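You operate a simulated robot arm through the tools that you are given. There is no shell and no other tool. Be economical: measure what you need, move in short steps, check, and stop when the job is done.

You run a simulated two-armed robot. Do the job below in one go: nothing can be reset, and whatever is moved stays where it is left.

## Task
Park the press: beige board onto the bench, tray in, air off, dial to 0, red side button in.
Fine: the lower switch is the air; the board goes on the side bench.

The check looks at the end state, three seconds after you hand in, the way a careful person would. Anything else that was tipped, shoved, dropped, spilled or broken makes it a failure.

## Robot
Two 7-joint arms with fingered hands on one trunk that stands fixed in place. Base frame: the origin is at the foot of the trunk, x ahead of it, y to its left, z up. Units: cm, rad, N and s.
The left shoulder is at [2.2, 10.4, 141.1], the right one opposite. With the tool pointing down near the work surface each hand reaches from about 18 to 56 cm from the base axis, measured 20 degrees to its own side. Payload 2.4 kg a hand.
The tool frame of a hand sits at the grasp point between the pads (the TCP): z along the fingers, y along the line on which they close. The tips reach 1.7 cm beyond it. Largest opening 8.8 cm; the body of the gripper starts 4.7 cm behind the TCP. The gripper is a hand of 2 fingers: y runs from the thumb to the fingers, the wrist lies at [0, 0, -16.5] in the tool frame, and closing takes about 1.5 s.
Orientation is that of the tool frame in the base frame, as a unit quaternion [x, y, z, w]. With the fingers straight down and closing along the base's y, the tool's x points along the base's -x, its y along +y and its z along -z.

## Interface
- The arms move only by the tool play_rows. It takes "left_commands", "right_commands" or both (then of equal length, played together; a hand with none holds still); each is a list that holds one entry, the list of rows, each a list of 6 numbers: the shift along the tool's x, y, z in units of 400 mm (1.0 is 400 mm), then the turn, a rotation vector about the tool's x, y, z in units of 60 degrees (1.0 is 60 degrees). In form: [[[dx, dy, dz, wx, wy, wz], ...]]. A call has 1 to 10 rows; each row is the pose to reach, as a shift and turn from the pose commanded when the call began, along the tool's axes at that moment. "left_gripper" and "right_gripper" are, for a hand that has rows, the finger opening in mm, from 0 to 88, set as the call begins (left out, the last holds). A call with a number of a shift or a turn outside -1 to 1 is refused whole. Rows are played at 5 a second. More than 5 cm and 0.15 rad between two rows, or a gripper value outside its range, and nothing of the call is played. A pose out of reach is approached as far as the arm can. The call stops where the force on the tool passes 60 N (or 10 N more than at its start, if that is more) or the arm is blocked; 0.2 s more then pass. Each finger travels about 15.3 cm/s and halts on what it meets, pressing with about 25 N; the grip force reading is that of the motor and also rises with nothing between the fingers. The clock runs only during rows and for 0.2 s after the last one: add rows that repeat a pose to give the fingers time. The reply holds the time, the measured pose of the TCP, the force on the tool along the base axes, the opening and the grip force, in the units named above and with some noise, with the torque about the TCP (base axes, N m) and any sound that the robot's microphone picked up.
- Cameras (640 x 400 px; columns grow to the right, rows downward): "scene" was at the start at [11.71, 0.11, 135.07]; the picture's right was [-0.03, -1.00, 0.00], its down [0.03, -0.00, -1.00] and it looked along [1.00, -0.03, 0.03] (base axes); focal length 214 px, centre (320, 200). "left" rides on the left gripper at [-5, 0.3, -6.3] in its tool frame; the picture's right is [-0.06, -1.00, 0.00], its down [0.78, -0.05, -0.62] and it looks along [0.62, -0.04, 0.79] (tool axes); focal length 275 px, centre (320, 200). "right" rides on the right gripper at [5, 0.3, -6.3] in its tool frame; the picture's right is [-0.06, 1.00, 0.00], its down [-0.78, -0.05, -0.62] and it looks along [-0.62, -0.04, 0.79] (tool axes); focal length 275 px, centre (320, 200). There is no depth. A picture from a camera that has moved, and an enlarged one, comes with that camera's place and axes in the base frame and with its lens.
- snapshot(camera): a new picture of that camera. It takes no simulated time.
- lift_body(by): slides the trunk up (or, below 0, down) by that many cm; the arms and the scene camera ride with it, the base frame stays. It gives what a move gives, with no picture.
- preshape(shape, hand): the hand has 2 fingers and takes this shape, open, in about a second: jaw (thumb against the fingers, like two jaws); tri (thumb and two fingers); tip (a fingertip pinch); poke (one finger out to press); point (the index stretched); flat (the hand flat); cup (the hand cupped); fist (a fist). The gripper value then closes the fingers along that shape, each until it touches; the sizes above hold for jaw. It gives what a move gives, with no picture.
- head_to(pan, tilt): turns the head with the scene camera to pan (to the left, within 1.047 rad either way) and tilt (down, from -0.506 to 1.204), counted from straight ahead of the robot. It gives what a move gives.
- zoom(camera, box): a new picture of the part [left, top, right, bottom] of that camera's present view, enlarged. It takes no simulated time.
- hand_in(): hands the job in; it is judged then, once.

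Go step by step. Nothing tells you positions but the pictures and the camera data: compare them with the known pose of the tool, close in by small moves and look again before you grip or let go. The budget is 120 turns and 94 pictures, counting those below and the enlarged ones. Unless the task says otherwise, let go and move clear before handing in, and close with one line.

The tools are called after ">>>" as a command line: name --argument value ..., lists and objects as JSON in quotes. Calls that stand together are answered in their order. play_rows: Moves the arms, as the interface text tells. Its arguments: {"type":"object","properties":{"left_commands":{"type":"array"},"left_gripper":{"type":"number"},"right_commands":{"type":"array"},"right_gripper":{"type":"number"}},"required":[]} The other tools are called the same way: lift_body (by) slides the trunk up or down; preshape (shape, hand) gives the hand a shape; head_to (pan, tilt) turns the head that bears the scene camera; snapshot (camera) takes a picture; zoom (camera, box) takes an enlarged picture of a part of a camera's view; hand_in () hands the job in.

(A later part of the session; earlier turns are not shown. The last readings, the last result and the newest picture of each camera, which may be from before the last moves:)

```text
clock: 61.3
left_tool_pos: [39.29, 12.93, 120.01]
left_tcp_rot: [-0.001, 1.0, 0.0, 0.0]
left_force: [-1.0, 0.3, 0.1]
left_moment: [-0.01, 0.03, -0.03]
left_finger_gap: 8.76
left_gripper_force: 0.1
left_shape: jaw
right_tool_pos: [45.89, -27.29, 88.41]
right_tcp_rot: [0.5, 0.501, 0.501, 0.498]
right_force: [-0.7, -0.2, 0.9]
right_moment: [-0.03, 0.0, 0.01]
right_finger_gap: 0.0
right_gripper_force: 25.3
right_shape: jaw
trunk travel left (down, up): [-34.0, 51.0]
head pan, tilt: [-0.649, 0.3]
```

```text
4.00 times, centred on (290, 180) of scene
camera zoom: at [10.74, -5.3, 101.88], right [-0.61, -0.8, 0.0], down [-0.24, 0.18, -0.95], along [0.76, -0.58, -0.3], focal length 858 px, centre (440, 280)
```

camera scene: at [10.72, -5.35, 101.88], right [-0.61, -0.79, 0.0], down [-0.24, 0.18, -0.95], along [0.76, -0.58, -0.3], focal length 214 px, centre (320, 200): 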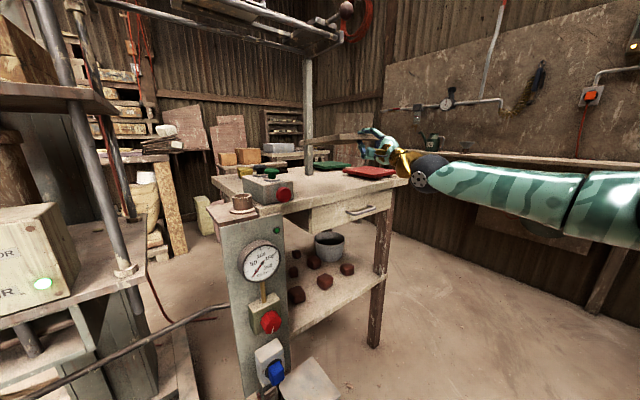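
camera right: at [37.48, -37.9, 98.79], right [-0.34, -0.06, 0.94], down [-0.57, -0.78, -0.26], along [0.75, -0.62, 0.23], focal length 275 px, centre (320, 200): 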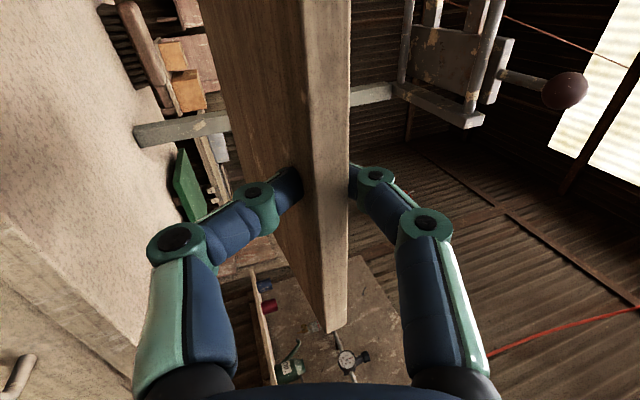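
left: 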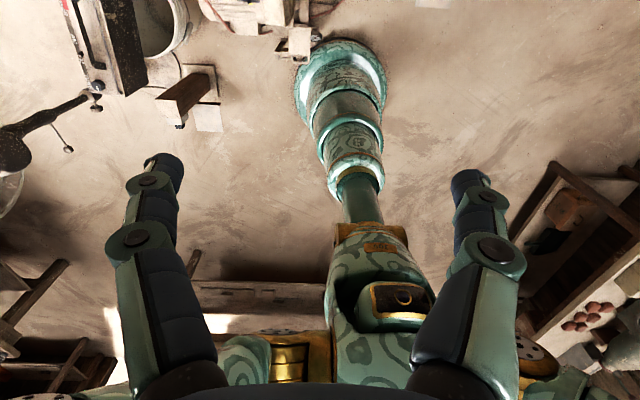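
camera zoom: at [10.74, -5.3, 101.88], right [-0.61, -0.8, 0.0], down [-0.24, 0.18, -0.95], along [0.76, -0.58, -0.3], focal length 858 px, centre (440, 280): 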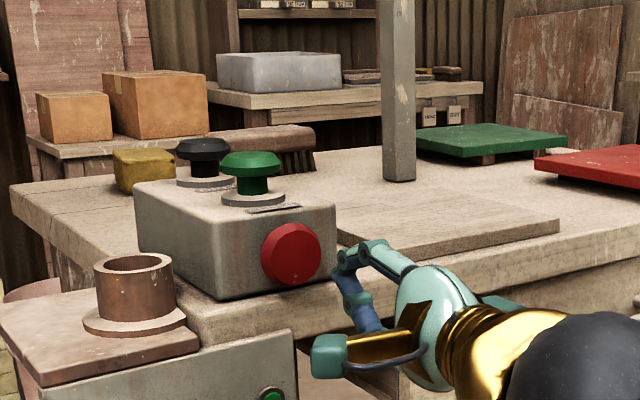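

The button now sits visibly deeper (latched in). Next the tray: its ball handle is near (54.5,−46.7,129). Raise and bring the closed hand to its outer side.

>>> lift_body --by 20

>>> play_rows --right_commands '[[[-0.06, 0.052, 0, 0, 0, 0], [-0.12, 0.104, 0, 0, 0, 0], [-0.18, 0.156, 0, 0, 0, 0], [-0.24, 0.208, 0, 0, 0, 0], [-0.3, 0.26, 0, 0, 0, 0], [-0.36, 0.312, 0, 0, 0, 0], [-0.42, 0.364, 0, 0, 0, 0], [-0.48, 0.416, 0, 0, 0, 0], [-0.54, 0.468, 0, 0, 0, 0], [-0.6, 0.515, 0, 0, 0, 0]]]'

>>> head_to --pan -0.6 --tilt 0.15

>>> snapshot --camera "scene"

>>> snapshot --camera "right"

```text
clock: 63.5
left_tool_pos: [39.21, 12.83, 139.93]
left_tcp_rot: [-0.001, 1.0, 0.0, 0.0]
left_force: [0.3, 0.9, -0.4]
left_moment: [-0.03, 0.01, 0.0]
left_finger_gap: 8.77
left_gripper_force: 0.0
left_shape: jaw
right_tool_pos: [45.85, -27.25, 108.09]
right_tcp_rot: [0.502, 0.5, 0.499, 0.498]
right_force: [-0.1, -0.1, -0.1]
right_moment: [-0.01, -0.01, -0.02]
right_finger_gap: 0.02
right_gripper_force: 24.9
right_shape: jaw
trunk travel left (down, up): [-54.0, 31.0]
head pan, tilt: [-0.649, 0.3]
```

```text
clock: 65.7
left_tool_pos: [39.27, 12.9, 139.9]
left_tcp_rot: [-0.001, 1.0, 0.0, -0.001]
left_force: [0.1, 0.3, -0.1]
left_moment: [0.03, 0.04, -0.02]
left_finger_gap: 8.78
left_gripper_force: 0.1
left_shape: jaw
right_tool_pos: [46.02, -51.16, 128.86]
right_tcp_rot: [0.502, 0.5, 0.5, 0.498]
right_force: [0.0, 0.1, 0.1]
right_moment: [0.01, 0.02, 0.04]
right_finger_gap: 0.01
right_gripper_force: 24.8
right_shape: jaw
trunk travel left (down, up): [-54.0, 31.0]
head pan, tilt: [-0.649, 0.3]
```

```text
clock: 66.4
left_tool_pos: [39.15, 12.88, 140.06]
left_tcp_rot: [-0.001, 1.0, 0.0, -0.001]
left_force: [0.0, 0.8, -0.5]
left_moment: [-0.01, 0.0, -0.02]
left_finger_gap: 8.79
left_gripper_force: 0.2
left_shape: jaw
right_tool_pos: [45.84, -51.15, 129.04]
right_tcp_rot: [0.502, 0.501, 0.5, 0.498]
right_force: [-0.8, -0.1, 0.4]
right_moment: [0.02, 0.03, 0.02]
right_finger_gap: 0.0
right_gripper_force: 25.5
right_shape: jaw
trunk travel left (down, up): [-54.0, 31.0]
head pan, tilt: [-0.6, 0.15]
```

```text
27 pictures are left
camera scene: at [10.47, -5.08, 122.5], right [-0.58, -0.81, 0.0], down [-0.2, 0.14, -0.97], along [0.79, -0.56, -0.25], focal length 214 px, centre (320, 200)
```

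scene: 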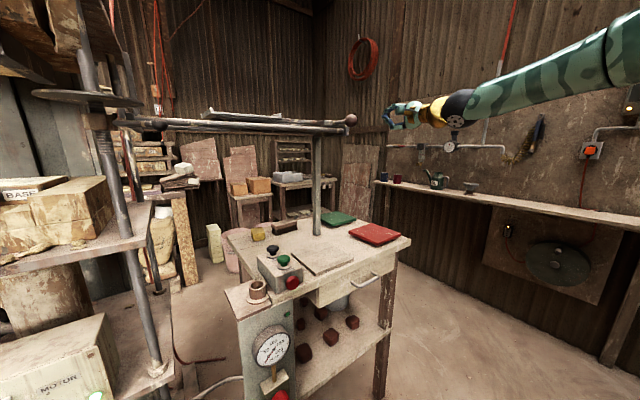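

```text
26 pictures are left
camera right: at [39.56, -46.09, 129.21], right [0.0, -0.06, 1.0], down [-0.62, -0.78, -0.05], along [0.79, -0.62, -0.04], focal length 275 px, centre (320, 200)
```

right: 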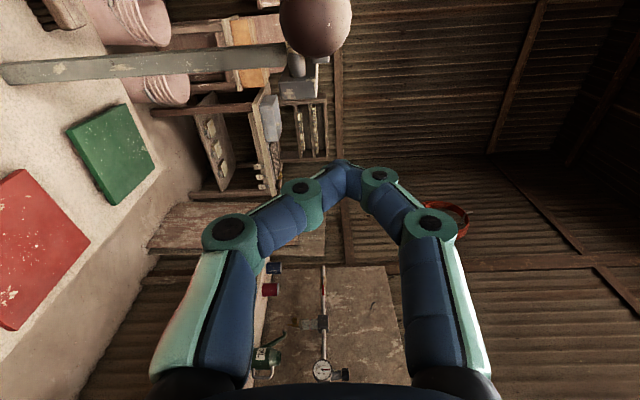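

Ball confirmed at about (55,−47.5,129). Advance alongside, then push toward +y.

>>> play_rows --right_commands '[[[0, 0, 0.08, 0, 0, 0], [0, 0, 0.16, 0, 0, 0], [0, 0, 0.235, 0, 0, 0], [0, 0, 0.235, 0, 0, 0]]]'

>>> play_rows --right_commands '[[[0.03, 0, 0, 0, 0, 0], [0.06, 0, 0, 0, 0, 0], [0.09, 0, 0, 0, 0, 0], [0.13, 0, 0, 0, 0, 0], [0.17, 0, 0, 0, 0, 0], [0.21, 0, 0, 0, 0, 0]]]'

>>> snapshot --camera "scene"

```text
clock: 67.4
left_tool_pos: [39.07, 12.9, 140.02]
left_tcp_rot: [0.0, 1.0, 0.0, 0.0]
left_force: [0.7, 0.1, 0.2]
left_moment: [0.02, 0.0, -0.01]
left_finger_gap: 8.81
left_gripper_force: 0.1
left_shape: jaw
right_tool_pos: [55.39, -51.2, 128.77]
right_tcp_rot: [0.5, 0.501, 0.5, 0.499]
right_force: [0.2, 0.3, -0.4]
right_moment: [0.01, -0.01, 0.01]
right_finger_gap: 0.0
right_gripper_force: 25.2
right_shape: jaw
trunk travel left (down, up): [-54.0, 31.0]
head pan, tilt: [-0.6, 0.15]
```

```text
clock: 68.8
left_tool_pos: [39.14, 12.96, 139.98]
left_tcp_rot: [-0.001, 1.0, 0.0, 0.0]
left_force: [-0.3, -0.3, -0.9]
left_moment: [0.02, -0.01, -0.04]
left_finger_gap: 8.79
left_gripper_force: 0.1
left_shape: jaw
right_tool_pos: [55.42, -42.82, 128.79]
right_tcp_rot: [0.501, 0.501, 0.499, 0.499]
right_force: [-0.4, -0.5, -1.5]
right_moment: [0.0, 0.0, -0.03]
right_finger_gap: 0.0
right_gripper_force: 24.9
right_shape: jaw
trunk travel left (down, up): [-54.0, 31.0]
head pan, tilt: [-0.6, 0.15]
```

```text
25 pictures are left
camera scene: at [8.7, -6.94, 122.49], right [-0.78, -0.62, 0.0], down [-0.15, 0.19, -0.97], along [0.6, -0.76, -0.25], focal length 214 px, centre (320, 200)
```

scene: 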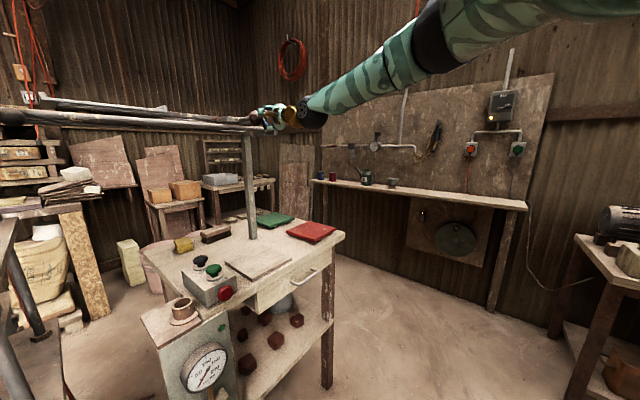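

>>> zoom --camera "scene" --box '[20, 70, 340, 180]'

```text
2.00 times, centred on (180, 125) of scene
camera zoom: at [8.7, -6.94, 122.49], right [-0.78, -0.62, 0.0], down [-0.15, 0.19, -0.97], along [0.6, -0.76, -0.25], focal length 429 px, centre (600, 350)
```

zoom: 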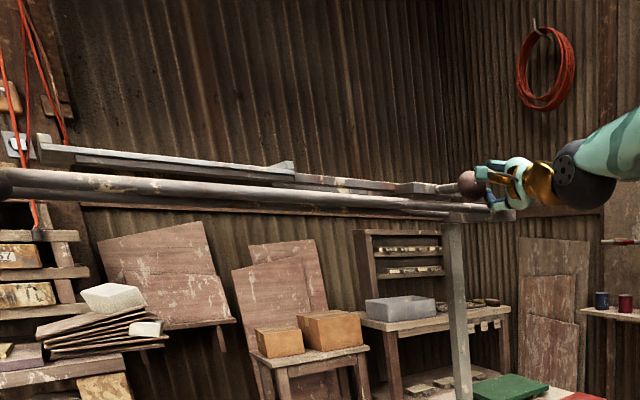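

The ball and tray are sliding inward. Keep pushing until it stops.

>>> play_rows --right_commands '[[[0.03, 0, 0, 0, 0, 0], [0.06, 0, 0, 0, 0, 0], [0.09, 0, 0, 0, 0, 0], [0.12, 0, 0, 0, 0, 0], [0.15, 0, 0, 0, 0, 0], [0.18, 0, 0, 0, 0, 0], [0.21, 0, 0, 0, 0, 0], [0.24, 0, 0, 0, 0, 0]]]'

```text
clock: 70.6
left_tool_pos: [39.15, 12.81, 139.94]
left_tcp_rot: [0.0, 1.0, 0.0, 0.0]
left_force: [0.1, -0.2, 0.2]
left_moment: [0.04, 0.01, 0.0]
left_finger_gap: 8.77
left_gripper_force: 0.0
left_shape: jaw
right_tool_pos: [55.46, -33.22, 128.82]
right_tcp_rot: [0.501, 0.501, 0.5, 0.498]
right_force: [0.5, -1.9, -0.7]
right_moment: [-0.03, 0.03, 0.01]
right_finger_gap: 0.0
right_gripper_force: 25.4
right_shape: jaw
trunk travel left (down, up): [-54.0, 31.0]
head pan, tilt: [-0.6, 0.15]
```

>>> play_rows --right_commands '[[[0.03, 0, 0, 0, 0, 0], [0.06, 0, 0, 0, 0, 0], [0.09, 0, 0, 0, 0, 0], [0.12, 0, 0, 0, 0, 0], [0.15, 0, 0, 0, 0, 0]]]'

>>> head_to --pan -0.2 --tilt 0.1

>>> snapshot --camera "scene"

```text
clock: 71.8
left_tool_pos: [39.16, 12.86, 139.97]
left_tcp_rot: [-0.001, 1.0, 0.0, -0.001]
left_force: [0.2, 1.3, 0.0]
left_moment: [0.03, 0.01, -0.01]
left_finger_gap: 8.79
left_gripper_force: 0.1
left_shape: jaw
right_tool_pos: [55.35, -27.2, 128.91]
right_tcp_rot: [0.502, 0.501, 0.499, 0.499]
right_force: [1.5, -0.7, -1.0]
right_moment: [-0.01, 0.01, 0.0]
right_finger_gap: 0.0
right_gripper_force: 23.9
right_shape: jaw
trunk travel left (down, up): [-54.0, 31.0]
head pan, tilt: [-0.6, 0.15]
```

```text
clock: 72.7
left_tool_pos: [39.2, 12.84, 139.88]
left_tcp_rot: [-0.001, 1.0, 0.0, 0.0]
left_force: [-0.7, 0.9, 0.1]
left_moment: [-0.02, 0.02, -0.03]
left_finger_gap: 8.78
left_gripper_force: 0.0
left_shape: jaw
right_tool_pos: [55.34, -27.17, 128.77]
right_tcp_rot: [0.502, 0.5, 0.499, 0.499]
right_force: [1.1, -0.3, -0.5]
right_moment: [0.02, -0.02, -0.04]
right_finger_gap: 0.01
right_gripper_force: 24.8
right_shape: jaw
trunk travel left (down, up): [-54.0, 31.0]
head pan, tilt: [-0.201, 0.099]
```

```text
23 pictures are left
camera scene: at [9.71, -6.05, 122.2], right [-0.68, -0.73, 0.0], down [-0.2, 0.19, -0.96], along [0.7, -0.66, -0.28], focal length 214 px, centre (320, 200)
```

scene: 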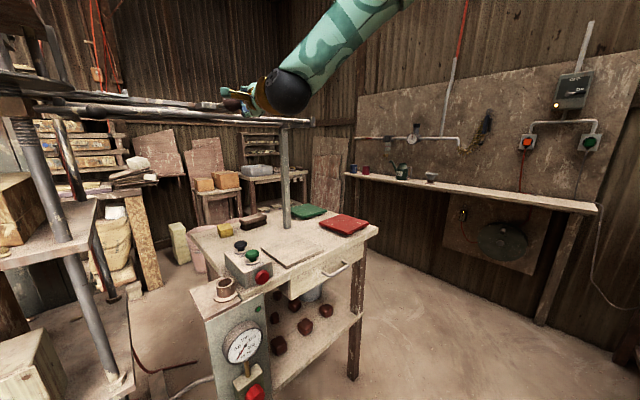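

>>> play_rows --right_commands '[[[0.03, 0, 0, 0, 0, 0], [0.06, 0, 0, 0, 0, 0], [0.09, 0, 0, 0, 0, 0], [0.12, 0, 0, 0, 0, 0], [0.15, 0, 0, 0, 0, 0], [0.18, 0, 0, 0, 0, 0]]]'

>>> head_to --pan 0.2 --tilt 0.1

>>> snapshot --camera "scene"

```text
clock: 74.1
left_tool_pos: [39.21, 12.77, 139.99]
left_tcp_rot: [-0.001, 1.0, 0.0, 0.0]
left_force: [-0.6, 0.6, 0.5]
left_moment: [0.01, -0.01, 0.0]
left_finger_gap: 8.78
left_gripper_force: 0.0
left_shape: jaw
right_tool_pos: [55.46, -22.91, 127.22]
right_tcp_rot: [0.495, 0.504, 0.506, 0.495]
right_force: [0.5, -1.5, 0.2]
right_moment: [0.04, 0.01, 0.02]
right_finger_gap: 0.0
right_gripper_force: 25.2
right_shape: jaw
right hand out of reach, approached as far as the arm can: row 3, 4, 5, 6
trunk travel left (down, up): [-54.0, 31.0]
head pan, tilt: [-0.201, 0.099]
```

```text
clock: 75.0
left_tool_pos: [39.2, 12.85, 139.95]
left_tcp_rot: [-0.001, 1.0, 0.001, 0.0]
left_force: [-0.5, 0.6, -0.5]
left_moment: [-0.01, -0.02, 0.01]
left_finger_gap: 8.81
left_gripper_force: 0.1
left_shape: jaw
right_tool_pos: [55.4, -22.99, 127.27]
right_tcp_rot: [0.494, 0.503, 0.507, 0.496]
right_force: [-0.6, 0.3, -0.2]
right_moment: [0.03, -0.01, 0.01]
right_finger_gap: 0.04
right_gripper_force: 25.1
right_shape: jaw
trunk travel left (down, up): [-54.0, 31.0]
head pan, tilt: [0.201, 0.099]
```

```text
22 pictures are left
camera scene: at [9.67, -6.07, 122.2], right [-0.69, -0.73, 0.0], down [-0.2, 0.19, -0.96], along [0.7, -0.66, -0.28], focal length 214 px, centre (320, 200)
```

scene: 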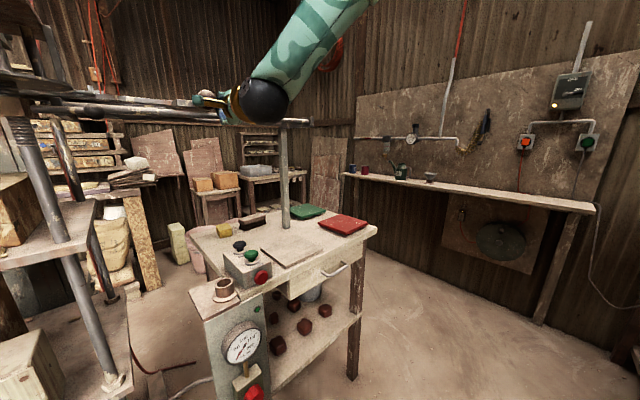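

The arm hit a joint limit short of the stop. Back off and reposition, then check how far the tray is.

>>> play_rows --right_commands '[[[-0.05, 0.02, 0, 0, 0, 0], [-0.06, 0.04, -0.1, 0, 0, 0], [-0.06, 0.04, -0.2, 0, 0, 0], [-0.06, 0.04, -0.3, 0, 0, 0], [-0.02, 0.04, -0.36, 0, 0, 0], [0.05, 0.04, -0.36, 0, 0, 0]]]'

>>> head_to --pan -0.1 --tilt 0.15

>>> snapshot --camera "scene"

```text
clock: 76.3
left_tool_pos: [39.24, 12.93, 139.95]
left_tcp_rot: [0.0, 1.0, 0.0, -0.001]
left_force: [0.2, 1.0, 0.7]
left_moment: [0.0, -0.02, -0.02]
left_finger_gap: 8.78
left_gripper_force: 0.0
left_shape: jaw
right_tool_pos: [40.81, -22.0, 128.43]
right_tcp_rot: [0.499, 0.502, 0.501, 0.498]
right_force: [0.9, 1.1, -0.6]
right_moment: [-0.05, 0.02, -0.04]
right_finger_gap: 0.0
right_gripper_force: 24.7
right_shape: jaw
right hand out of reach, approached as far as the arm can: row 6
trunk travel left (down, up): [-54.0, 31.0]
head pan, tilt: [0.201, 0.099]
```

```text
clock: 77.2
left_tool_pos: [39.18, 12.93, 139.88]
left_tcp_rot: [-0.001, 1.0, 0.0, 0.0]
left_force: [-0.5, -0.5, -0.2]
left_moment: [0.03, -0.03, 0.02]
left_finger_gap: 8.79
left_gripper_force: 0.1
left_shape: jaw
right_tool_pos: [40.83, -22.08, 128.47]
right_tcp_rot: [0.499, 0.502, 0.501, 0.498]
right_force: [-0.6, 0.3, -0.6]
right_moment: [0.02, 0.01, 0.0]
right_finger_gap: 0.0
right_gripper_force: 25.1
right_shape: jaw
trunk travel left (down, up): [-54.0, 31.0]
head pan, tilt: [-0.099, 0.15]
```

```text
21 pictures are left
camera scene: at [12.1, -0.56, 123.41], right [-0.1, -1.0, 0.0], down [-0.15, 0.01, -0.99], along [0.98, -0.1, -0.15], focal length 214 px, centre (320, 200)
```

scene: 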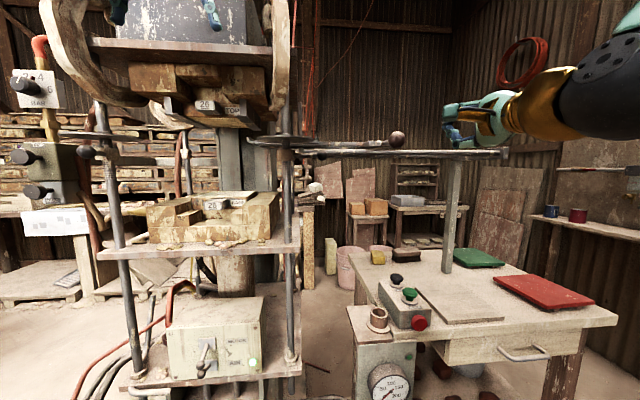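

>>> zoom --camera "scene" --box '[220, 100, 520, 190]'

```text
2.13 times, centred on (370, 145) of scene
camera zoom: at [12.1, -0.56, 123.41], right [-0.1, -1.0, 0.0], down [-0.15, 0.01, -0.99], along [0.98, -0.1, -0.15], focal length 458 px, centre (213, 317)
```

zoom: 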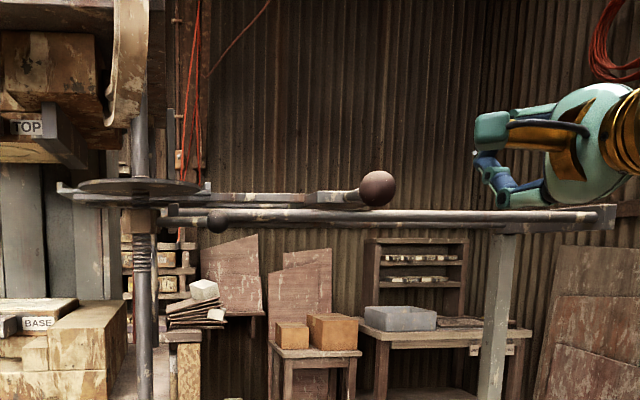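

The tray has slid ~26 cm but isn't at a stop yet. I'll yaw the right hand ~45° left so the arm can keep pushing further toward +y.

>>> play_rows --right_commands '[[[-0.05, 0.01, 0, 0, 0.13, 0], [-0.1, 0.01, 0, 0, 0.26, 0], [-0.1, 0.01, 0, 0, 0.39, 0], [-0.1, 0.01, 0, 0, 0.52, 0], [-0.1, 0.01, 0, 0, 0.65, 0], [-0.1, 0.01, 0, 0, 0.75, 0], [-0.1, 0.01, 0, 0, 0.75, 0]]]'

```text
clock: 78.8
left_tool_pos: [39.03, 12.91, 139.99]
left_tcp_rot: [-0.001, 1.0, 0.001, 0.001]
left_force: [0.3, 0.6, 0.4]
left_moment: [-0.02, -0.03, 0.02]
left_finger_gap: 8.82
left_gripper_force: 0.0
left_shape: jaw
right_tool_pos: [40.72, -26.06, 129.01]
right_tcp_rot: [0.271, 0.653, 0.654, 0.269]
right_force: [0.7, 1.2, -0.4]
right_moment: [0.01, -0.02, 0.01]
right_finger_gap: 0.0
right_gripper_force: 25.3
right_shape: jaw
trunk travel left (down, up): [-54.0, 31.0]
head pan, tilt: [-0.099, 0.15]
```

>>> play_rows --right_commands '[[[-0.08, 0, 0.08, 0, 0, 0], [-0.16, 0, 0.16, 0, 0, 0], [-0.244, 0, 0.244, 0, 0, 0], [-0.244, 0, 0.244, 0, 0, 0]]]'

>>> play_rows --right_commands '[[[0.03, 0, 0.03, 0, 0, 0], [0.055, 0, 0.055, 0, 0, 0], [0.08, 0, 0.08, 0, 0, 0], [0.105, 0, 0.105, 0, 0, 0], [0.13, 0, 0.13, 0, 0, 0], [0.155, 0, 0.155, 0, 0, 0], [0.18, 0, 0.18, 0, 0, 0], [0.2, 0, 0.2, 0, 0, 0]]]'

>>> zoom --camera "scene" --box '[160, 90, 520, 210]'

```text
clock: 79.8
left_tool_pos: [39.16, 12.82, 140.14]
left_tcp_rot: [-0.001, 1.0, 0.0, 0.001]
left_force: [-0.4, 0.1, -0.2]
left_moment: [-0.01, 0.0, 0.02]
left_finger_gap: 8.79
left_gripper_force: 0.0
left_shape: jaw
right_tool_pos: [54.68, -26.19, 128.78]
right_tcp_rot: [0.271, 0.653, 0.654, 0.268]
right_force: [-0.1, 0.8, -0.4]
right_moment: [-0.01, -0.01, 0.0]
right_finger_gap: 0.01
right_gripper_force: 25.4
right_shape: jaw
trunk travel left (down, up): [-54.0, 31.0]
head pan, tilt: [-0.099, 0.15]
```

```text
clock: 81.5
left_tool_pos: [39.13, 12.92, 139.97]
left_tcp_rot: [-0.001, 1.0, 0.0, 0.001]
left_force: [-1.0, -0.6, -0.4]
left_moment: [0.0, 0.0, -0.01]
left_finger_gap: 8.77
left_gripper_force: 0.0
left_shape: jaw
right_tool_pos: [54.56, -14.8, 128.81]
right_tcp_rot: [0.272, 0.654, 0.652, 0.269]
right_force: [1.2, -2.0, -0.6]
right_moment: [-0.01, -0.02, -0.07]
right_finger_gap: 0.0
right_gripper_force: 25.1
right_shape: jaw
trunk travel left (down, up): [-54.0, 31.0]
head pan, tilt: [-0.099, 0.15]
```

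```text
1.78 times, centred on (340, 150) of scene
camera zoom: at [12.12, -0.59, 123.4], right [-0.1, -1.0, 0.0], down [-0.15, 0.02, -0.99], along [0.98, -0.1, -0.15], focal length 381 px, centre (284, 289)
```

zoom: 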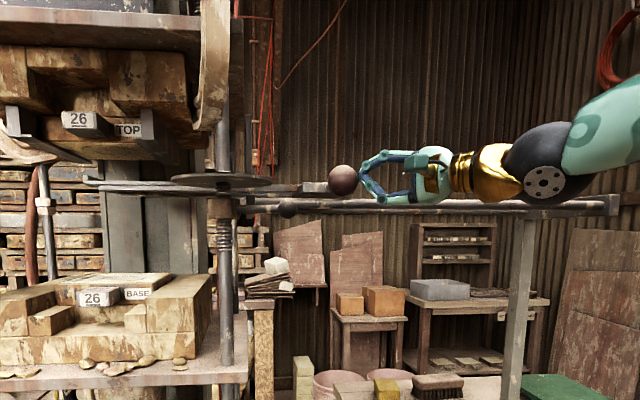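

Still sliding (ball at y≈−12). Continue pushing gently.

>>> play_rows --right_commands '[[[0.02, 0.015, 0.02, 0, 0, 0], [0.04, 0.02, 0.04, 0, 0, 0], [0.06, 0.02, 0.06, 0, 0, 0], [0.08, 0.02, 0.08, 0, 0, 0], [0.1, 0.02, 0.1, 0, 0, 0], [0.12, 0.02, 0.12, 0, 0, 0]]]'

>>> zoom --camera "scene" --box '[160, 90, 440, 190]'

```text
clock: 83.0
left_tool_pos: [39.05, 12.78, 139.89]
left_tcp_rot: [-0.001, 1.0, 0.0, 0.001]
left_force: [0.3, -0.1, 0.4]
left_moment: [0.01, -0.01, 0.01]
left_finger_gap: 8.81
left_gripper_force: 0.1
left_shape: jaw
right_tool_pos: [54.54, -8.02, 129.77]
right_tcp_rot: [0.271, 0.653, 0.653, 0.269]
right_force: [0.8, -2.0, 1.4]
right_moment: [-0.02, -0.03, -0.03]
right_finger_gap: 0.02
right_gripper_force: 25.3
right_shape: jaw
trunk travel left (down, up): [-54.0, 31.0]
head pan, tilt: [-0.099, 0.15]
```

```text
2.29 times, centred on (300, 140) of scene
camera zoom: at [12.1, -0.65, 123.41], right [-0.1, -0.99, 0.0], down [-0.15, 0.02, -0.99], along [0.98, -0.1, -0.15], focal length 490 px, centre (366, 337)
```

zoom: 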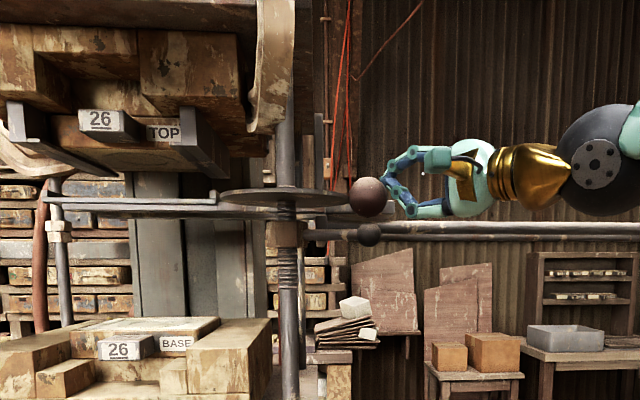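

The tray recess is now centered over the mold. Nudge slightly to see if it's at its stop.

>>> play_rows --right_commands '[[[0.007, 0, 0.007, 0, 0, 0], [0.014, 0, 0.014, 0, 0, 0], [0.021, 0, 0.021, 0, 0, 0], [0.028, 0, 0.028, 0, 0, 0]]]'

>>> zoom --camera "scene" --box '[160, 90, 440, 190]'

```text
clock: 84.0
left_tool_pos: [38.97, 12.5, 140.11]
left_tcp_rot: [-0.001, 1.0, 0.002, 0.001]
left_force: [0.1, 1.3, 0.2]
left_moment: [-0.01, 0.03, 0.02]
left_finger_gap: 8.77
left_gripper_force: 0.2
left_shape: jaw
right_tool_pos: [54.4, -6.61, 129.65]
right_tcp_rot: [0.271, 0.653, 0.654, 0.268]
right_force: [-5.3, -18.8, 6.8]
right_moment: [0.05, -0.02, -0.03]
right_finger_gap: 0.0
right_gripper_force: 24.9
right_shape: jaw
trunk travel left (down, up): [-54.0, 31.0]
head pan, tilt: [-0.099, 0.15]
```

```text
2.29 times, centred on (300, 140) of scene
camera zoom: at [11.95, -0.91, 123.42], right [-0.1, -0.99, 0.0], down [-0.15, 0.02, -0.99], along [0.98, -0.1, -0.15], focal length 490 px, centre (366, 337)
```

zoom: 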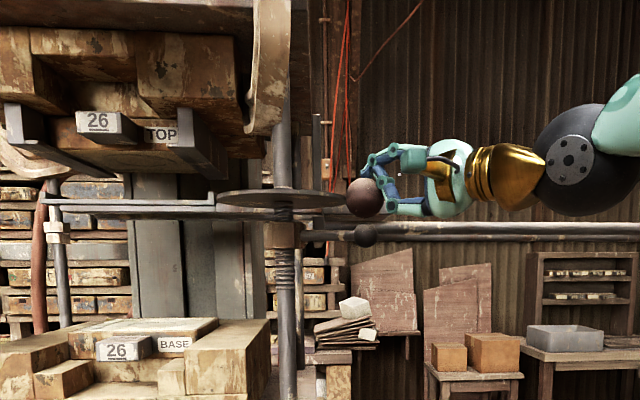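

The tray hit its stop (19 N). Retreat the right hand to a neutral place.

>>> play_rows --right_commands '[[[-0.05, 0, -0.05, 0, 0, 0], [-0.06, 0, -0.15, 0, 0, 0], [-0.06, 0, -0.25, 0, 0, 0], [-0.06, 0, -0.35, 0, 0, 0], [-0.12, 0, -0.42, 0, 0, 0], [-0.18, 0, -0.47, 0, 0, 0]]]'

>>> play_rows --left_commands '[[[0, 0, 0, 0, -0.14, 0], [0, 0, 0, 0, -0.28, 0], [0, 0, 0, 0, -0.42, 0], [0, 0, 0, 0, -0.56, 0], [0, 0, 0, 0, -0.7, 0], [0, 0, 0, 0, -0.84, 0], [0, 0, 0, 0, -0.98, 0]]]'

>>> play_rows --left_commands '[[[0, 0, 0, 0, -0.14, 0], [0, 0, 0, 0, -0.28, 0], [0, 0, 0, 0, -0.42, 0], [0, 0, 0, 0, -0.52, 0]]]'

>>> head_to --pan 0.6 --tilt 0.1

>>> snapshot --camera "scene"

```text
clock: 85.3
left_tool_pos: [39.19, 12.81, 139.94]
left_tcp_rot: [-0.001, 1.0, -0.001, 0.001]
left_force: [-0.8, -0.7, 0.2]
left_moment: [-0.01, -0.03, 0.01]
left_finger_gap: 8.81
left_gripper_force: 0.1
left_shape: jaw
right_tool_pos: [46.27, -24.77, 129.59]
right_tcp_rot: [0.272, 0.653, 0.653, 0.269]
right_force: [-0.8, -0.5, 0.2]
right_moment: [-0.01, -0.01, -0.02]
right_finger_gap: 0.0
right_gripper_force: 24.7
right_shape: jaw
trunk travel left (down, up): [-54.0, 31.0]
head pan, tilt: [-0.099, 0.15]
```

```text
clock: 87.0
left_tool_pos: [39.16, 12.94, 140.14]
left_tcp_rot: [-0.001, 0.871, 0.001, 0.492]
left_force: [0.3, -0.4, 0.0]
left_moment: [0.01, 0.02, 0.03]
left_finger_gap: 8.79
left_gripper_force: 0.1
left_shape: jaw
right_tool_pos: [46.36, -24.79, 129.59]
right_tcp_rot: [0.271, 0.654, 0.653, 0.269]
right_force: [0.4, 0.5, -0.3]
right_moment: [-0.01, -0.02, -0.01]
right_finger_gap: 0.0
right_gripper_force: 25.0
right_shape: jaw
trunk travel left (down, up): [-54.0, 31.0]
head pan, tilt: [-0.099, 0.15]
```

```text
clock: 88.0
left_tool_pos: [39.2, 12.87, 140.0]
left_tcp_rot: [0.0, 0.707, 0.0, 0.707]
left_force: [-0.9, 0.2, 0.4]
left_moment: [0.03, -0.01, 0.0]
left_finger_gap: 8.77
left_gripper_force: 0.0
left_shape: jaw
right_tool_pos: [46.33, -24.79, 129.65]
right_tcp_rot: [0.272, 0.653, 0.653, 0.269]
right_force: [0.1, 0.4, -0.4]
right_moment: [-0.01, -0.02, -0.01]
right_finger_gap: 0.0
right_gripper_force: 24.7
right_shape: jaw
trunk travel left (down, up): [-54.0, 31.0]
head pan, tilt: [-0.099, 0.15]
```

```text
clock: 89.0
left_tool_pos: [39.18, 12.9, 140.03]
left_tcp_rot: [0.001, 0.707, -0.001, 0.707]
left_force: [-0.3, 0.8, 0.7]
left_moment: [0.04, -0.04, 0.0]
left_finger_gap: 8.79
left_gripper_force: 0.0
left_shape: jaw
right_tool_pos: [46.38, -24.91, 129.6]
right_tcp_rot: [0.272, 0.654, 0.653, 0.269]
right_force: [0.6, -0.6, 0.3]
right_moment: [0.0, -0.03, 0.01]
right_finger_gap: 0.0
right_gripper_force: 25.2
right_shape: jaw
trunk travel left (down, up): [-54.0, 31.0]
head pan, tilt: [0.6, 0.099]
```

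```text
16 pictures are left
camera scene: at [10.78, 5.24, 123.17], right [0.53, -0.85, 0.0], down [-0.15, -0.09, -0.98], along [0.84, 0.52, -0.18], focal length 214 px, centre (320, 200)
```

scene: 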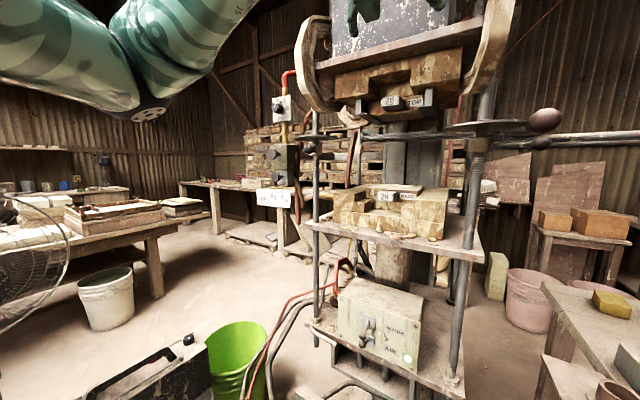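

Tray in. Now the dial (BAR knob near (60,49,139)): move the left hand in front of it and inspect.

>>> play_rows --left_commands '[[[0, 0.085, 0, 0, 0, 0], [0, 0.17, 0, 0, 0, 0], [0, 0.255, 0, 0, 0, 0], [0, 0.34, 0, 0, 0, 0], [0, 0.425, 0, 0, 0, 0], [0, 0.51, 0, 0, 0, 0], [0, 0.595, 0, 0, 0, 0], [0, 0.68, 0.03, 0, 0, 0], [0, 0.765, 0.07, 0, 0, 0], [0, 0.88, 0.07, 0, 0, 0]]]' --left_gripper 60

>>> snapshot --camera "left"

```text
clock: 91.2
left_tool_pos: [41.99, 48.11, 140.06]
left_tcp_rot: [0.0, 0.706, 0.002, 0.708]
left_force: [0.4, 0.2, -0.4]
left_moment: [0.01, 0.0, 0.0]
left_finger_gap: 6.04
left_gripper_force: 0.0
left_shape: jaw
right_tool_pos: [46.39, -24.79, 129.54]
right_tcp_rot: [0.272, 0.653, 0.653, 0.27]
right_force: [0.2, 1.0, 0.0]
right_moment: [0.0, 0.01, 0.0]
right_finger_gap: 0.0
right_gripper_force: 24.8
right_shape: jaw
trunk travel left (down, up): [-54.0, 31.0]
head pan, tilt: [0.6, 0.099]
```

```text
15 pictures are left
camera left: at [35.47, 48.49, 144.96], right [0.0, -1.0, 0.06], down [-0.62, -0.05, -0.79], along [0.79, -0.04, -0.62], focal length 275 px, centre (320, 200)
```

left: 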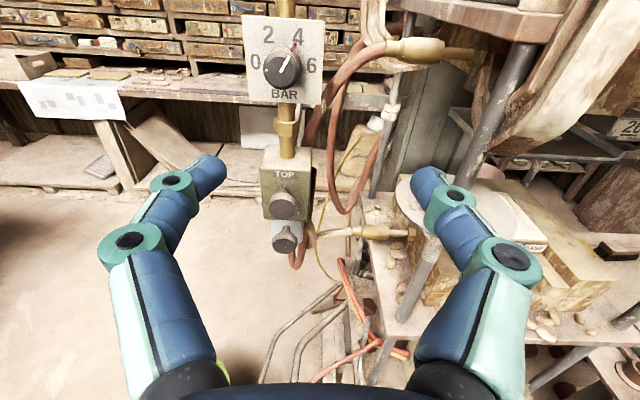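

Clear view: dial has 0/2/4/6, pointer near 4. Zoom to measure the pointer angle and the knob.

>>> zoom --camera "left" --box '[230, 10, 330, 110]'

```text
4.00 times, centred on (280, 60) of left
camera zoom: at [35.47, 48.49, 144.96], right [0.0, -1.0, 0.06], down [-0.62, -0.05, -0.79], along [0.79, -0.04, -0.62], focal length 1101 px, centre (480, 760)
```

zoom: 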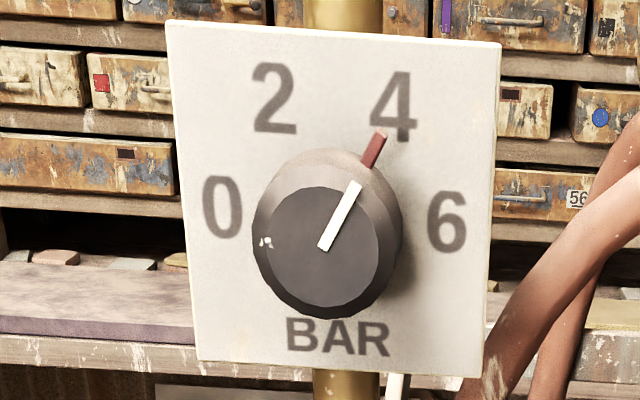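

Pointer is at ~4; needs ~115° counter-clockwise (about −tool z). Knob centre ≈(62,51.5,138.6), Ø3.3 cm. Pre-roll the hand +57° and approach to x≈55.

>>> play_rows --left_commands '[[[0.006, 0.02, 0.05, 0, 0, 0.14], [0.012, 0.04, 0.1, 0, 0, 0.28], [0.02, 0.06, 0.15, 0, 0, 0.42], [0.03, 0.08, 0.2, 0, 0, 0.56], [0.036, 0.085, 0.25, 0, 0, 0.7], [0.036, 0.085, 0.29, 0, 0, 0.84], [0.036, 0.085, 0.325, 0, 0, 0.95], [0.036, 0.085, 0.325, 0, 0, 0.95]]]'

>>> snapshot --camera "left"

```text
clock: 93.0
left_tool_pos: [54.8, 51.39, 138.46]
left_tcp_rot: [0.337, 0.621, 0.339, 0.621]
left_force: [-0.1, 1.0, 0.7]
left_moment: [0.01, -0.03, 0.0]
left_finger_gap: 6.02
left_gripper_force: 0.0
left_shape: jaw
right_tool_pos: [46.38, -24.63, 129.63]
right_tcp_rot: [0.272, 0.653, 0.653, 0.269]
right_force: [-1.2, 0.6, -0.6]
right_moment: [0.04, -0.02, -0.02]
right_finger_gap: 0.02
right_gripper_force: 25.4
right_shape: jaw
trunk travel left (down, up): [-54.0, 31.0]
head pan, tilt: [0.6, 0.099]
```

```text
13 pictures are left
camera left: at [48.41, 47.52, 141.43], right [0.0, -0.59, -0.8], down [-0.62, 0.63, -0.47], along [0.79, 0.5, -0.37], focal length 275 px, centre (320, 200)
```

left: 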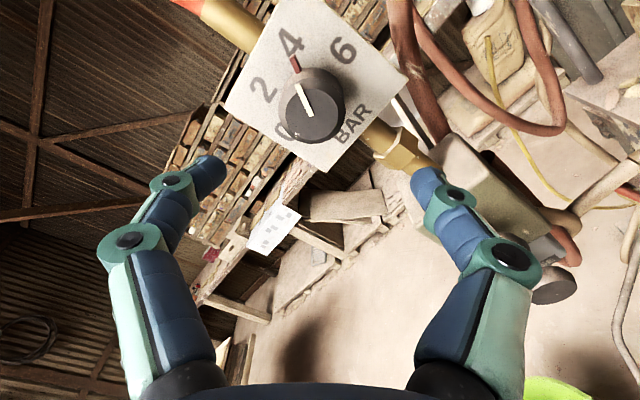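

Knob face refined to (60.5,51.3,139.05). Advance so the fingertips straddle it.

>>> play_rows --left_commands '[[[-0.0103, 0.0112, 0.04, 0, 0, 0], [-0.0103, 0.0112, 0.08, 0, 0, 0], [-0.0103, 0.0112, 0.11, 0, 0, 0], [-0.0103, 0.0112, 0.13, 0, 0, 0], [-0.0103, 0.0112, 0.13, 0, 0, 0]]]'

>>> zoom --camera "left" --box '[180, 40, 480, 240]'

```text
clock: 94.2
left_tool_pos: [57.26, 51.4, 139.17]
left_tcp_rot: [0.337, 0.622, 0.337, 0.621]
left_force: [-0.3, -0.8, -0.5]
left_moment: [0.03, -0.02, 0.02]
left_finger_gap: 6.01
left_gripper_force: 0.0
left_shape: jaw
left hand out of reach, approached as far as the arm can: row 2, 3, 4, 5
right_tool_pos: [46.39, -24.78, 129.74]
right_tcp_rot: [0.272, 0.653, 0.654, 0.269]
right_force: [-0.1, 0.4, -0.2]
right_moment: [0.02, 0.0, -0.01]
right_finger_gap: 0.05
right_gripper_force: 25.2
right_shape: jaw
trunk travel left (down, up): [-54.0, 31.0]
head pan, tilt: [0.6, 0.099]
```

```text
2.00 times, centred on (330, 140) of left
camera zoom: at [50.89, 47.41, 142.03], right [0.0, -0.6, -0.8], down [-0.62, 0.63, -0.47], along [0.78, 0.5, -0.37], focal length 551 px, centre (300, 320)
```

zoom: 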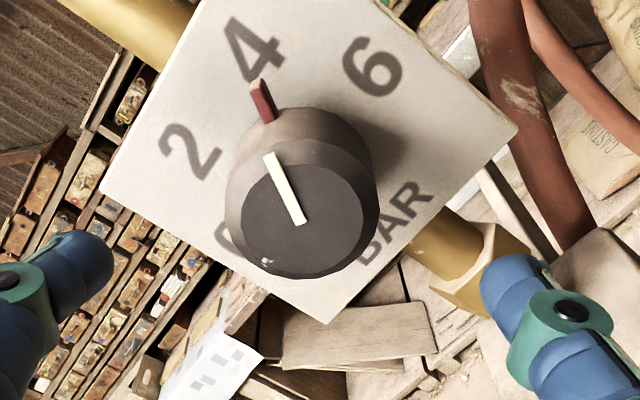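

The arm runs out of reach 3 cm short. I'll back off, raise the trunk to put the shoulder level with the dial and yaw the hand ~14° so the wrist sits closer in.

>>> play_rows --left_commands '[[[0, 0, -0.1, 0, 0, 0], [0, 0, -0.15, 0, 0, 0]]]'

>>> lift_body --by 8

>>> play_rows --left_commands '[[[0.05, -0.077, 0, -0.064, 0.098, 0], [0.109, -0.168, 0, -0.125, 0.195, 0], [0.109, -0.168, 0.05, -0.125, 0.195, 0], [0.109, -0.168, 0.1, -0.125, 0.195, 0], [0.109, -0.168, 0.1, -0.125, 0.195, 0]]]' --right_commands '[[[0, 0, -0.05, 0, 0, 0], [0, 0, -0.1, 0, 0, 0], [0, 0, -0.15, 0, 0, 0], [0, 0, -0.2, 0, 0, 0], [0, 0, -0.2, 0, 0, 0]]]'

```text
clock: 94.8
left_tool_pos: [51.12, 51.37, 139.22]
left_tcp_rot: [0.337, 0.621, 0.337, 0.622]
left_force: [0.6, -0.2, 0.5]
left_moment: [0.03, -0.01, -0.01]
left_finger_gap: 6.02
left_gripper_force: 0.1
left_shape: jaw
right_tool_pos: [46.32, -24.71, 129.65]
right_tcp_rot: [0.272, 0.654, 0.653, 0.269]
right_force: [0.0, -0.5, -0.1]
right_moment: [0.02, -0.03, 0.0]
right_finger_gap: 0.02
right_gripper_force: 24.7
right_shape: jaw
trunk travel left (down, up): [-54.0, 31.0]
head pan, tilt: [0.6, 0.099]
```

```text
clock: 96.0
left_tool_pos: [51.28, 51.5, 147.12]
left_tcp_rot: [0.337, 0.622, 0.338, 0.621]
left_force: [-0.1, 0.1, 0.1]
left_moment: [0.01, -0.01, 0.02]
left_finger_gap: 6.04
left_gripper_force: 0.1
left_shape: jaw
right_tool_pos: [46.46, -24.79, 137.63]
right_tcp_rot: [0.272, 0.653, 0.653, 0.269]
right_force: [0.0, 0.0, 0.4]
right_moment: [0.0, -0.01, 0.01]
right_finger_gap: 0.0
right_gripper_force: 24.9
right_shape: jaw
trunk travel left (down, up): [-62.0, 23.0]
head pan, tilt: [0.6, 0.099]
```

```text
clock: 97.2
left_tool_pos: [55.2, 51.46, 139.1]
left_tcp_rot: [0.258, 0.659, 0.411, 0.575]
left_force: [-0.1, 0.8, 0.1]
left_moment: [0.02, -0.02, -0.04]
left_finger_gap: 6.01
left_gripper_force: 0.0
left_shape: jaw
right_tool_pos: [40.69, -30.31, 137.61]
right_tcp_rot: [0.272, 0.654, 0.653, 0.269]
right_force: [0.1, 0.3, 0.3]
right_moment: [-0.02, 0.0, -0.01]
right_finger_gap: 0.02
right_gripper_force: 25.0
right_shape: jaw
trunk travel left (down, up): [-62.0, 23.0]
head pan, tilt: [0.6, 0.099]
```

>>> play_rows --left_commands '[[[-0.01, -0.006, 0.04, 0, 0, 0], [-0.019, -0.0125, 0.08, 0, 0, 0], [-0.0265, -0.017, 0.11, 0, 0, 0], [-0.0288, -0.0186, 0.12, 0, 0, 0], [-0.0288, -0.0186, 0.12, 0, 0, 0]]]'

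>>> zoom --camera "left" --box '[180, 40, 480, 240]'

```text
clock: 98.4
left_tool_pos: [59.17, 50.63, 139.26]
left_tcp_rot: [0.259, 0.658, 0.411, 0.575]
left_force: [-0.7, 0.2, -0.1]
left_moment: [0.01, -0.03, -0.01]
left_finger_gap: 6.02
left_gripper_force: 0.0
left_shape: jaw
left hand out of reach, approached as far as the arm can: row 3, 4, 5
right_tool_pos: [40.75, -30.62, 137.71]
right_tcp_rot: [0.273, 0.654, 0.653, 0.269]
right_force: [0.0, -0.5, -0.1]
right_moment: [-0.02, -0.02, 0.01]
right_finger_gap: 0.0
right_gripper_force: 25.3
right_shape: jaw
trunk travel left (down, up): [-62.0, 23.0]
head pan, tilt: [0.6, 0.099]
```

```text
2.00 times, centred on (330, 140) of left
camera zoom: at [54.06, 45.32, 142.2], right [0.14, -0.58, -0.8], down [-0.75, 0.46, -0.47], along [0.64, 0.67, -0.37], focal length 551 px, centre (300, 320)
```

zoom: 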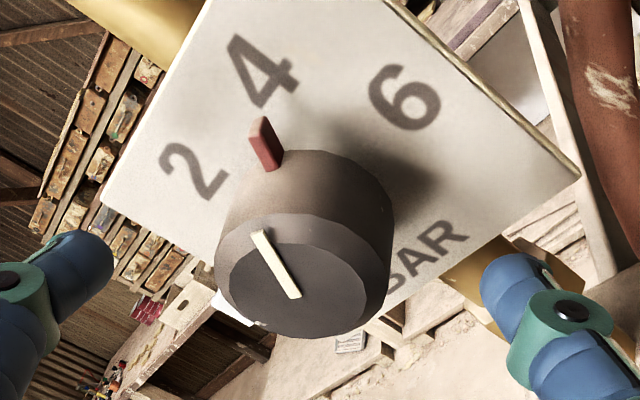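

Still ~1 cm short. I'll yaw to ~28° and use two ~60° regrasp strokes; first back off, yaw, and roll the hand to a start angle of ~140°.

>>> play_rows --left_commands '[[[-0.01, -0.006, -0.05, 0, 0, 0], [-0.017, -0.011, -0.0825, -0.064, 0.098, 0], [-0.017, -0.011, -0.0825, -0.127, 0.196, 0], [-0.017, -0.011, -0.0825, -0.127, 0.196, 0]]]'

>>> play_rows --left_commands '[[[0, 0, 0, 0, 0, 0.14], [0, 0, 0, 0, 0, 0.28], [0, 0, 0, 0, 0, 0.42], [0, 0, 0, 0, 0, 0.56], [0, 0, 0, 0, 0, 0.7], [0, 0, 0, 0, 0, 0.84], [0, 0, 0, 0, 0, 0.98]]]'

>>> play_rows --left_commands '[[[0, 0, 0, 0, 0, 0.14], [0, 0, 0, 0, 0, 0.28], [0, 0, 0, 0, 0, 0.4], [0, 0, 0, 0, 0, 0.4]]]'

```text
clock: 99.4
left_tool_pos: [56.18, 49.12, 139.29]
left_tcp_rot: [0.178, 0.685, 0.478, 0.52]
left_force: [0.2, 0.6, 0.0]
left_moment: [0.05, 0.02, 0.0]
left_finger_gap: 6.01
left_gripper_force: 0.0
left_shape: jaw
right_tool_pos: [40.74, -30.5, 137.56]
right_tcp_rot: [0.272, 0.653, 0.653, 0.269]
right_force: [0.3, 0.9, -0.2]
right_moment: [0.0, -0.02, 0.02]
right_finger_gap: 0.01
right_gripper_force: 24.7
right_shape: jaw
trunk travel left (down, up): [-62.0, 23.0]
head pan, tilt: [0.6, 0.099]
```

```text
clock: 101.0
left_tool_pos: [58.82, 54.22, 143.97]
left_tcp_rot: [0.491, 0.509, 0.672, 0.218]
left_force: [-0.7, 0.3, 0.2]
left_moment: [0.02, 0.01, -0.04]
left_finger_gap: 6.03
left_gripper_force: 0.0
left_shape: jaw
left hand out of reach, approached as far as the arm can: row 3, 4, 5, 6, 7
right_tool_pos: [40.73, -30.48, 137.59]
right_tcp_rot: [0.273, 0.654, 0.652, 0.269]
right_force: [-0.3, 0.4, -0.2]
right_moment: [-0.02, 0.0, 0.02]
right_finger_gap: 0.01
right_gripper_force: 25.0
right_shape: jaw
trunk travel left (down, up): [-62.0, 23.0]
head pan, tilt: [0.6, 0.099]
```

```text
clock: 102.0
left_tool_pos: [58.28, 55.02, 145.26]
left_tcp_rot: [0.588, 0.396, 0.701, 0.076]
left_force: [-0.2, 0.2, 0.6]
left_moment: [-0.01, 0.03, -0.01]
left_finger_gap: 6.02
left_gripper_force: 0.1
left_shape: jaw
left hand out of reach, approached as far as the arm can: row 1, 2, 3, 4
right_tool_pos: [40.86, -30.44, 137.67]
right_tcp_rot: [0.271, 0.654, 0.653, 0.269]
right_force: [-0.1, 0.2, 0.3]
right_moment: [0.02, 0.03, -0.01]
right_finger_gap: 0.0
right_gripper_force: 25.1
right_shape: jaw
trunk travel left (down, up): [-62.0, 23.0]
head pan, tilt: [0.6, 0.099]
```

Positive roll is limited near ~75°. Undo it and use the negative roll side instead.

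>>> play_rows --left_commands '[[[0, 0, -0.03, 0, 0, -0.14], [0, 0, -0.06, 0, 0, -0.28], [0, 0, -0.06, 0, 0, -0.42], [0, 0, -0.06, 0, 0, -0.56], [0, 0, -0.06, 0, 0, -0.7], [0, 0, -0.06, 0, 0, -0.84], [0, 0, -0.06, 0, 0, -0.98]]]'

```text
clock: 103.6
left_tool_pos: [56.15, 54.0, 145.29]
left_tcp_rot: [0.316, 0.634, 0.574, 0.411]
left_force: [-0.2, -0.3, -0.1]
left_moment: [0.03, -0.01, 0.03]
left_finger_gap: 6.03
left_gripper_force: 0.1
left_shape: jaw
left hand out of reach, approached as far as the arm can: row 1, 2, 3, 4
right_tool_pos: [40.66, -30.46, 137.64]
right_tcp_rot: [0.271, 0.654, 0.653, 0.27]
right_force: [0.0, -0.2, 0.6]
right_moment: [-0.03, -0.03, 0.04]
right_finger_gap: 0.0
right_gripper_force: 25.5
right_shape: jaw
trunk travel left (down, up): [-62.0, 23.0]
head pan, tilt: [0.6, 0.099]
```

>>> play_rows --left_commands '[[[-0.01, -0.024, -0.05, 0, 0, -0.14], [-0.02, -0.048, -0.06, 0, 0, -0.28], [-0.03, -0.072, -0.067, 0, 0, -0.42], [-0.042, -0.096, -0.067, 0, 0, -0.56], [-0.053, -0.12, -0.067, 0, 0, -0.7], [-0.064, -0.145, -0.067, 0, 0, -0.84], [-0.0745, -0.169, -0.067, 0, 0, -0.98]]]'

>>> play_rows --left_commands '[[[0, 0, 0, 0, 0, -0.14], [0, 0, 0, 0, 0, -0.28], [0, 0, 0, 0, 0, -0.42], [0, 0, 0, 0, 0, -0.56], [0, 0, 0, 0, 0, -0.7], [0, 0, 0, 0, 0, -0.84], [0, 0, 0, 0, 0, -0.98]]]'

```text
clock: 105.2
left_tool_pos: [55.74, 49.24, 139.17]
left_tcp_rot: [-0.036, 0.707, 0.299, 0.64]
left_force: [0.7, -0.4, -0.1]
left_moment: [-0.03, 0.04, -0.02]
left_finger_gap: 6.03
left_gripper_force: 0.1
left_shape: jaw
right_tool_pos: [40.72, -30.38, 137.75]
right_tcp_rot: [0.273, 0.653, 0.653, 0.269]
right_force: [0.3, 0.3, -0.1]
right_moment: [0.02, -0.01, -0.02]
right_finger_gap: 0.02
right_gripper_force: 25.1
right_shape: jaw
trunk travel left (down, up): [-62.0, 23.0]
head pan, tilt: [0.6, 0.099]
```

```text
clock: 106.8
left_tool_pos: [55.71, 49.02, 139.04]
left_tcp_rot: [-0.381, 0.597, -0.052, 0.704]
left_force: [0.4, 0.2, -0.3]
left_moment: [0.02, -0.01, 0.0]
left_finger_gap: 6.01
left_gripper_force: 0.1
left_shape: jaw
right_tool_pos: [40.73, -30.41, 137.68]
right_tcp_rot: [0.272, 0.653, 0.653, 0.27]
right_force: [-0.3, 0.1, 0.0]
right_moment: [-0.03, 0.0, 0.0]
right_finger_gap: 0.01
right_gripper_force: 24.9
right_shape: jaw
trunk travel left (down, up): [-62.0, 23.0]
head pan, tilt: [0.6, 0.099]
```

Roll is now −37°. Try approaching with less yaw (14°) from this side.

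>>> play_rows --left_commands '[[[0.002, -0.003, 0.03, 0.09, 0.07, 0], [0.004, -0.006, 0.06, 0.187, 0.139, 0], [0.006, -0.008, 0.1, 0.187, 0.139, 0], [0.0074, -0.0106, 0.129, 0.187, 0.139, 0], [0.0074, -0.0106, 0.129, 0.187, 0.139, 0]]]'

>>> zoom --camera "left" --box '[180, 40, 480, 240]'

```text
clock: 108.0
left_tool_pos: [59.59, 50.28, 139.66]
left_tcp_rot: [-0.302, 0.64, -0.139, 0.693]
left_force: [0.2, -0.9, 0.0]
left_moment: [0.01, 0.01, 0.02]
left_finger_gap: 6.0
left_gripper_force: 0.0
left_shape: jaw
left hand out of reach, approached as far as the arm can: row 3, 4, 5
right_tool_pos: [40.81, -30.46, 137.52]
right_tcp_rot: [0.271, 0.654, 0.653, 0.27]
right_force: [-0.1, 0.1, 1.0]
right_moment: [0.0, 0.01, 0.01]
right_finger_gap: 0.0
right_gripper_force: 25.2
right_shape: jaw
trunk travel left (down, up): [-62.0, 23.0]
head pan, tilt: [0.6, 0.099]
```

```text
2.00 times, centred on (330, 140) of left
camera zoom: at [52.64, 51.91, 143.38], right [0.19, -0.74, 0.64], down [-0.48, -0.64, -0.6], along [0.86, -0.2, -0.47], focal length 551 px, centre (300, 320)
```

zoom: 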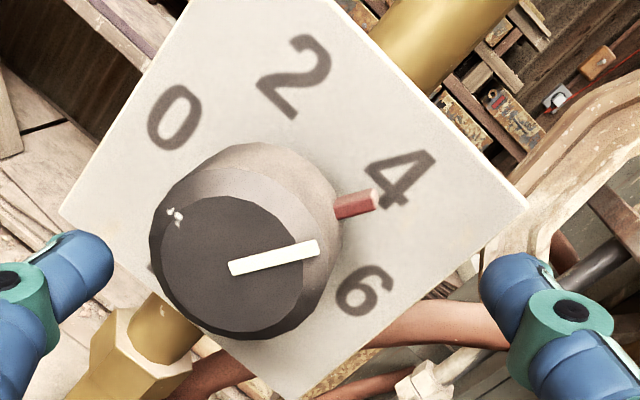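

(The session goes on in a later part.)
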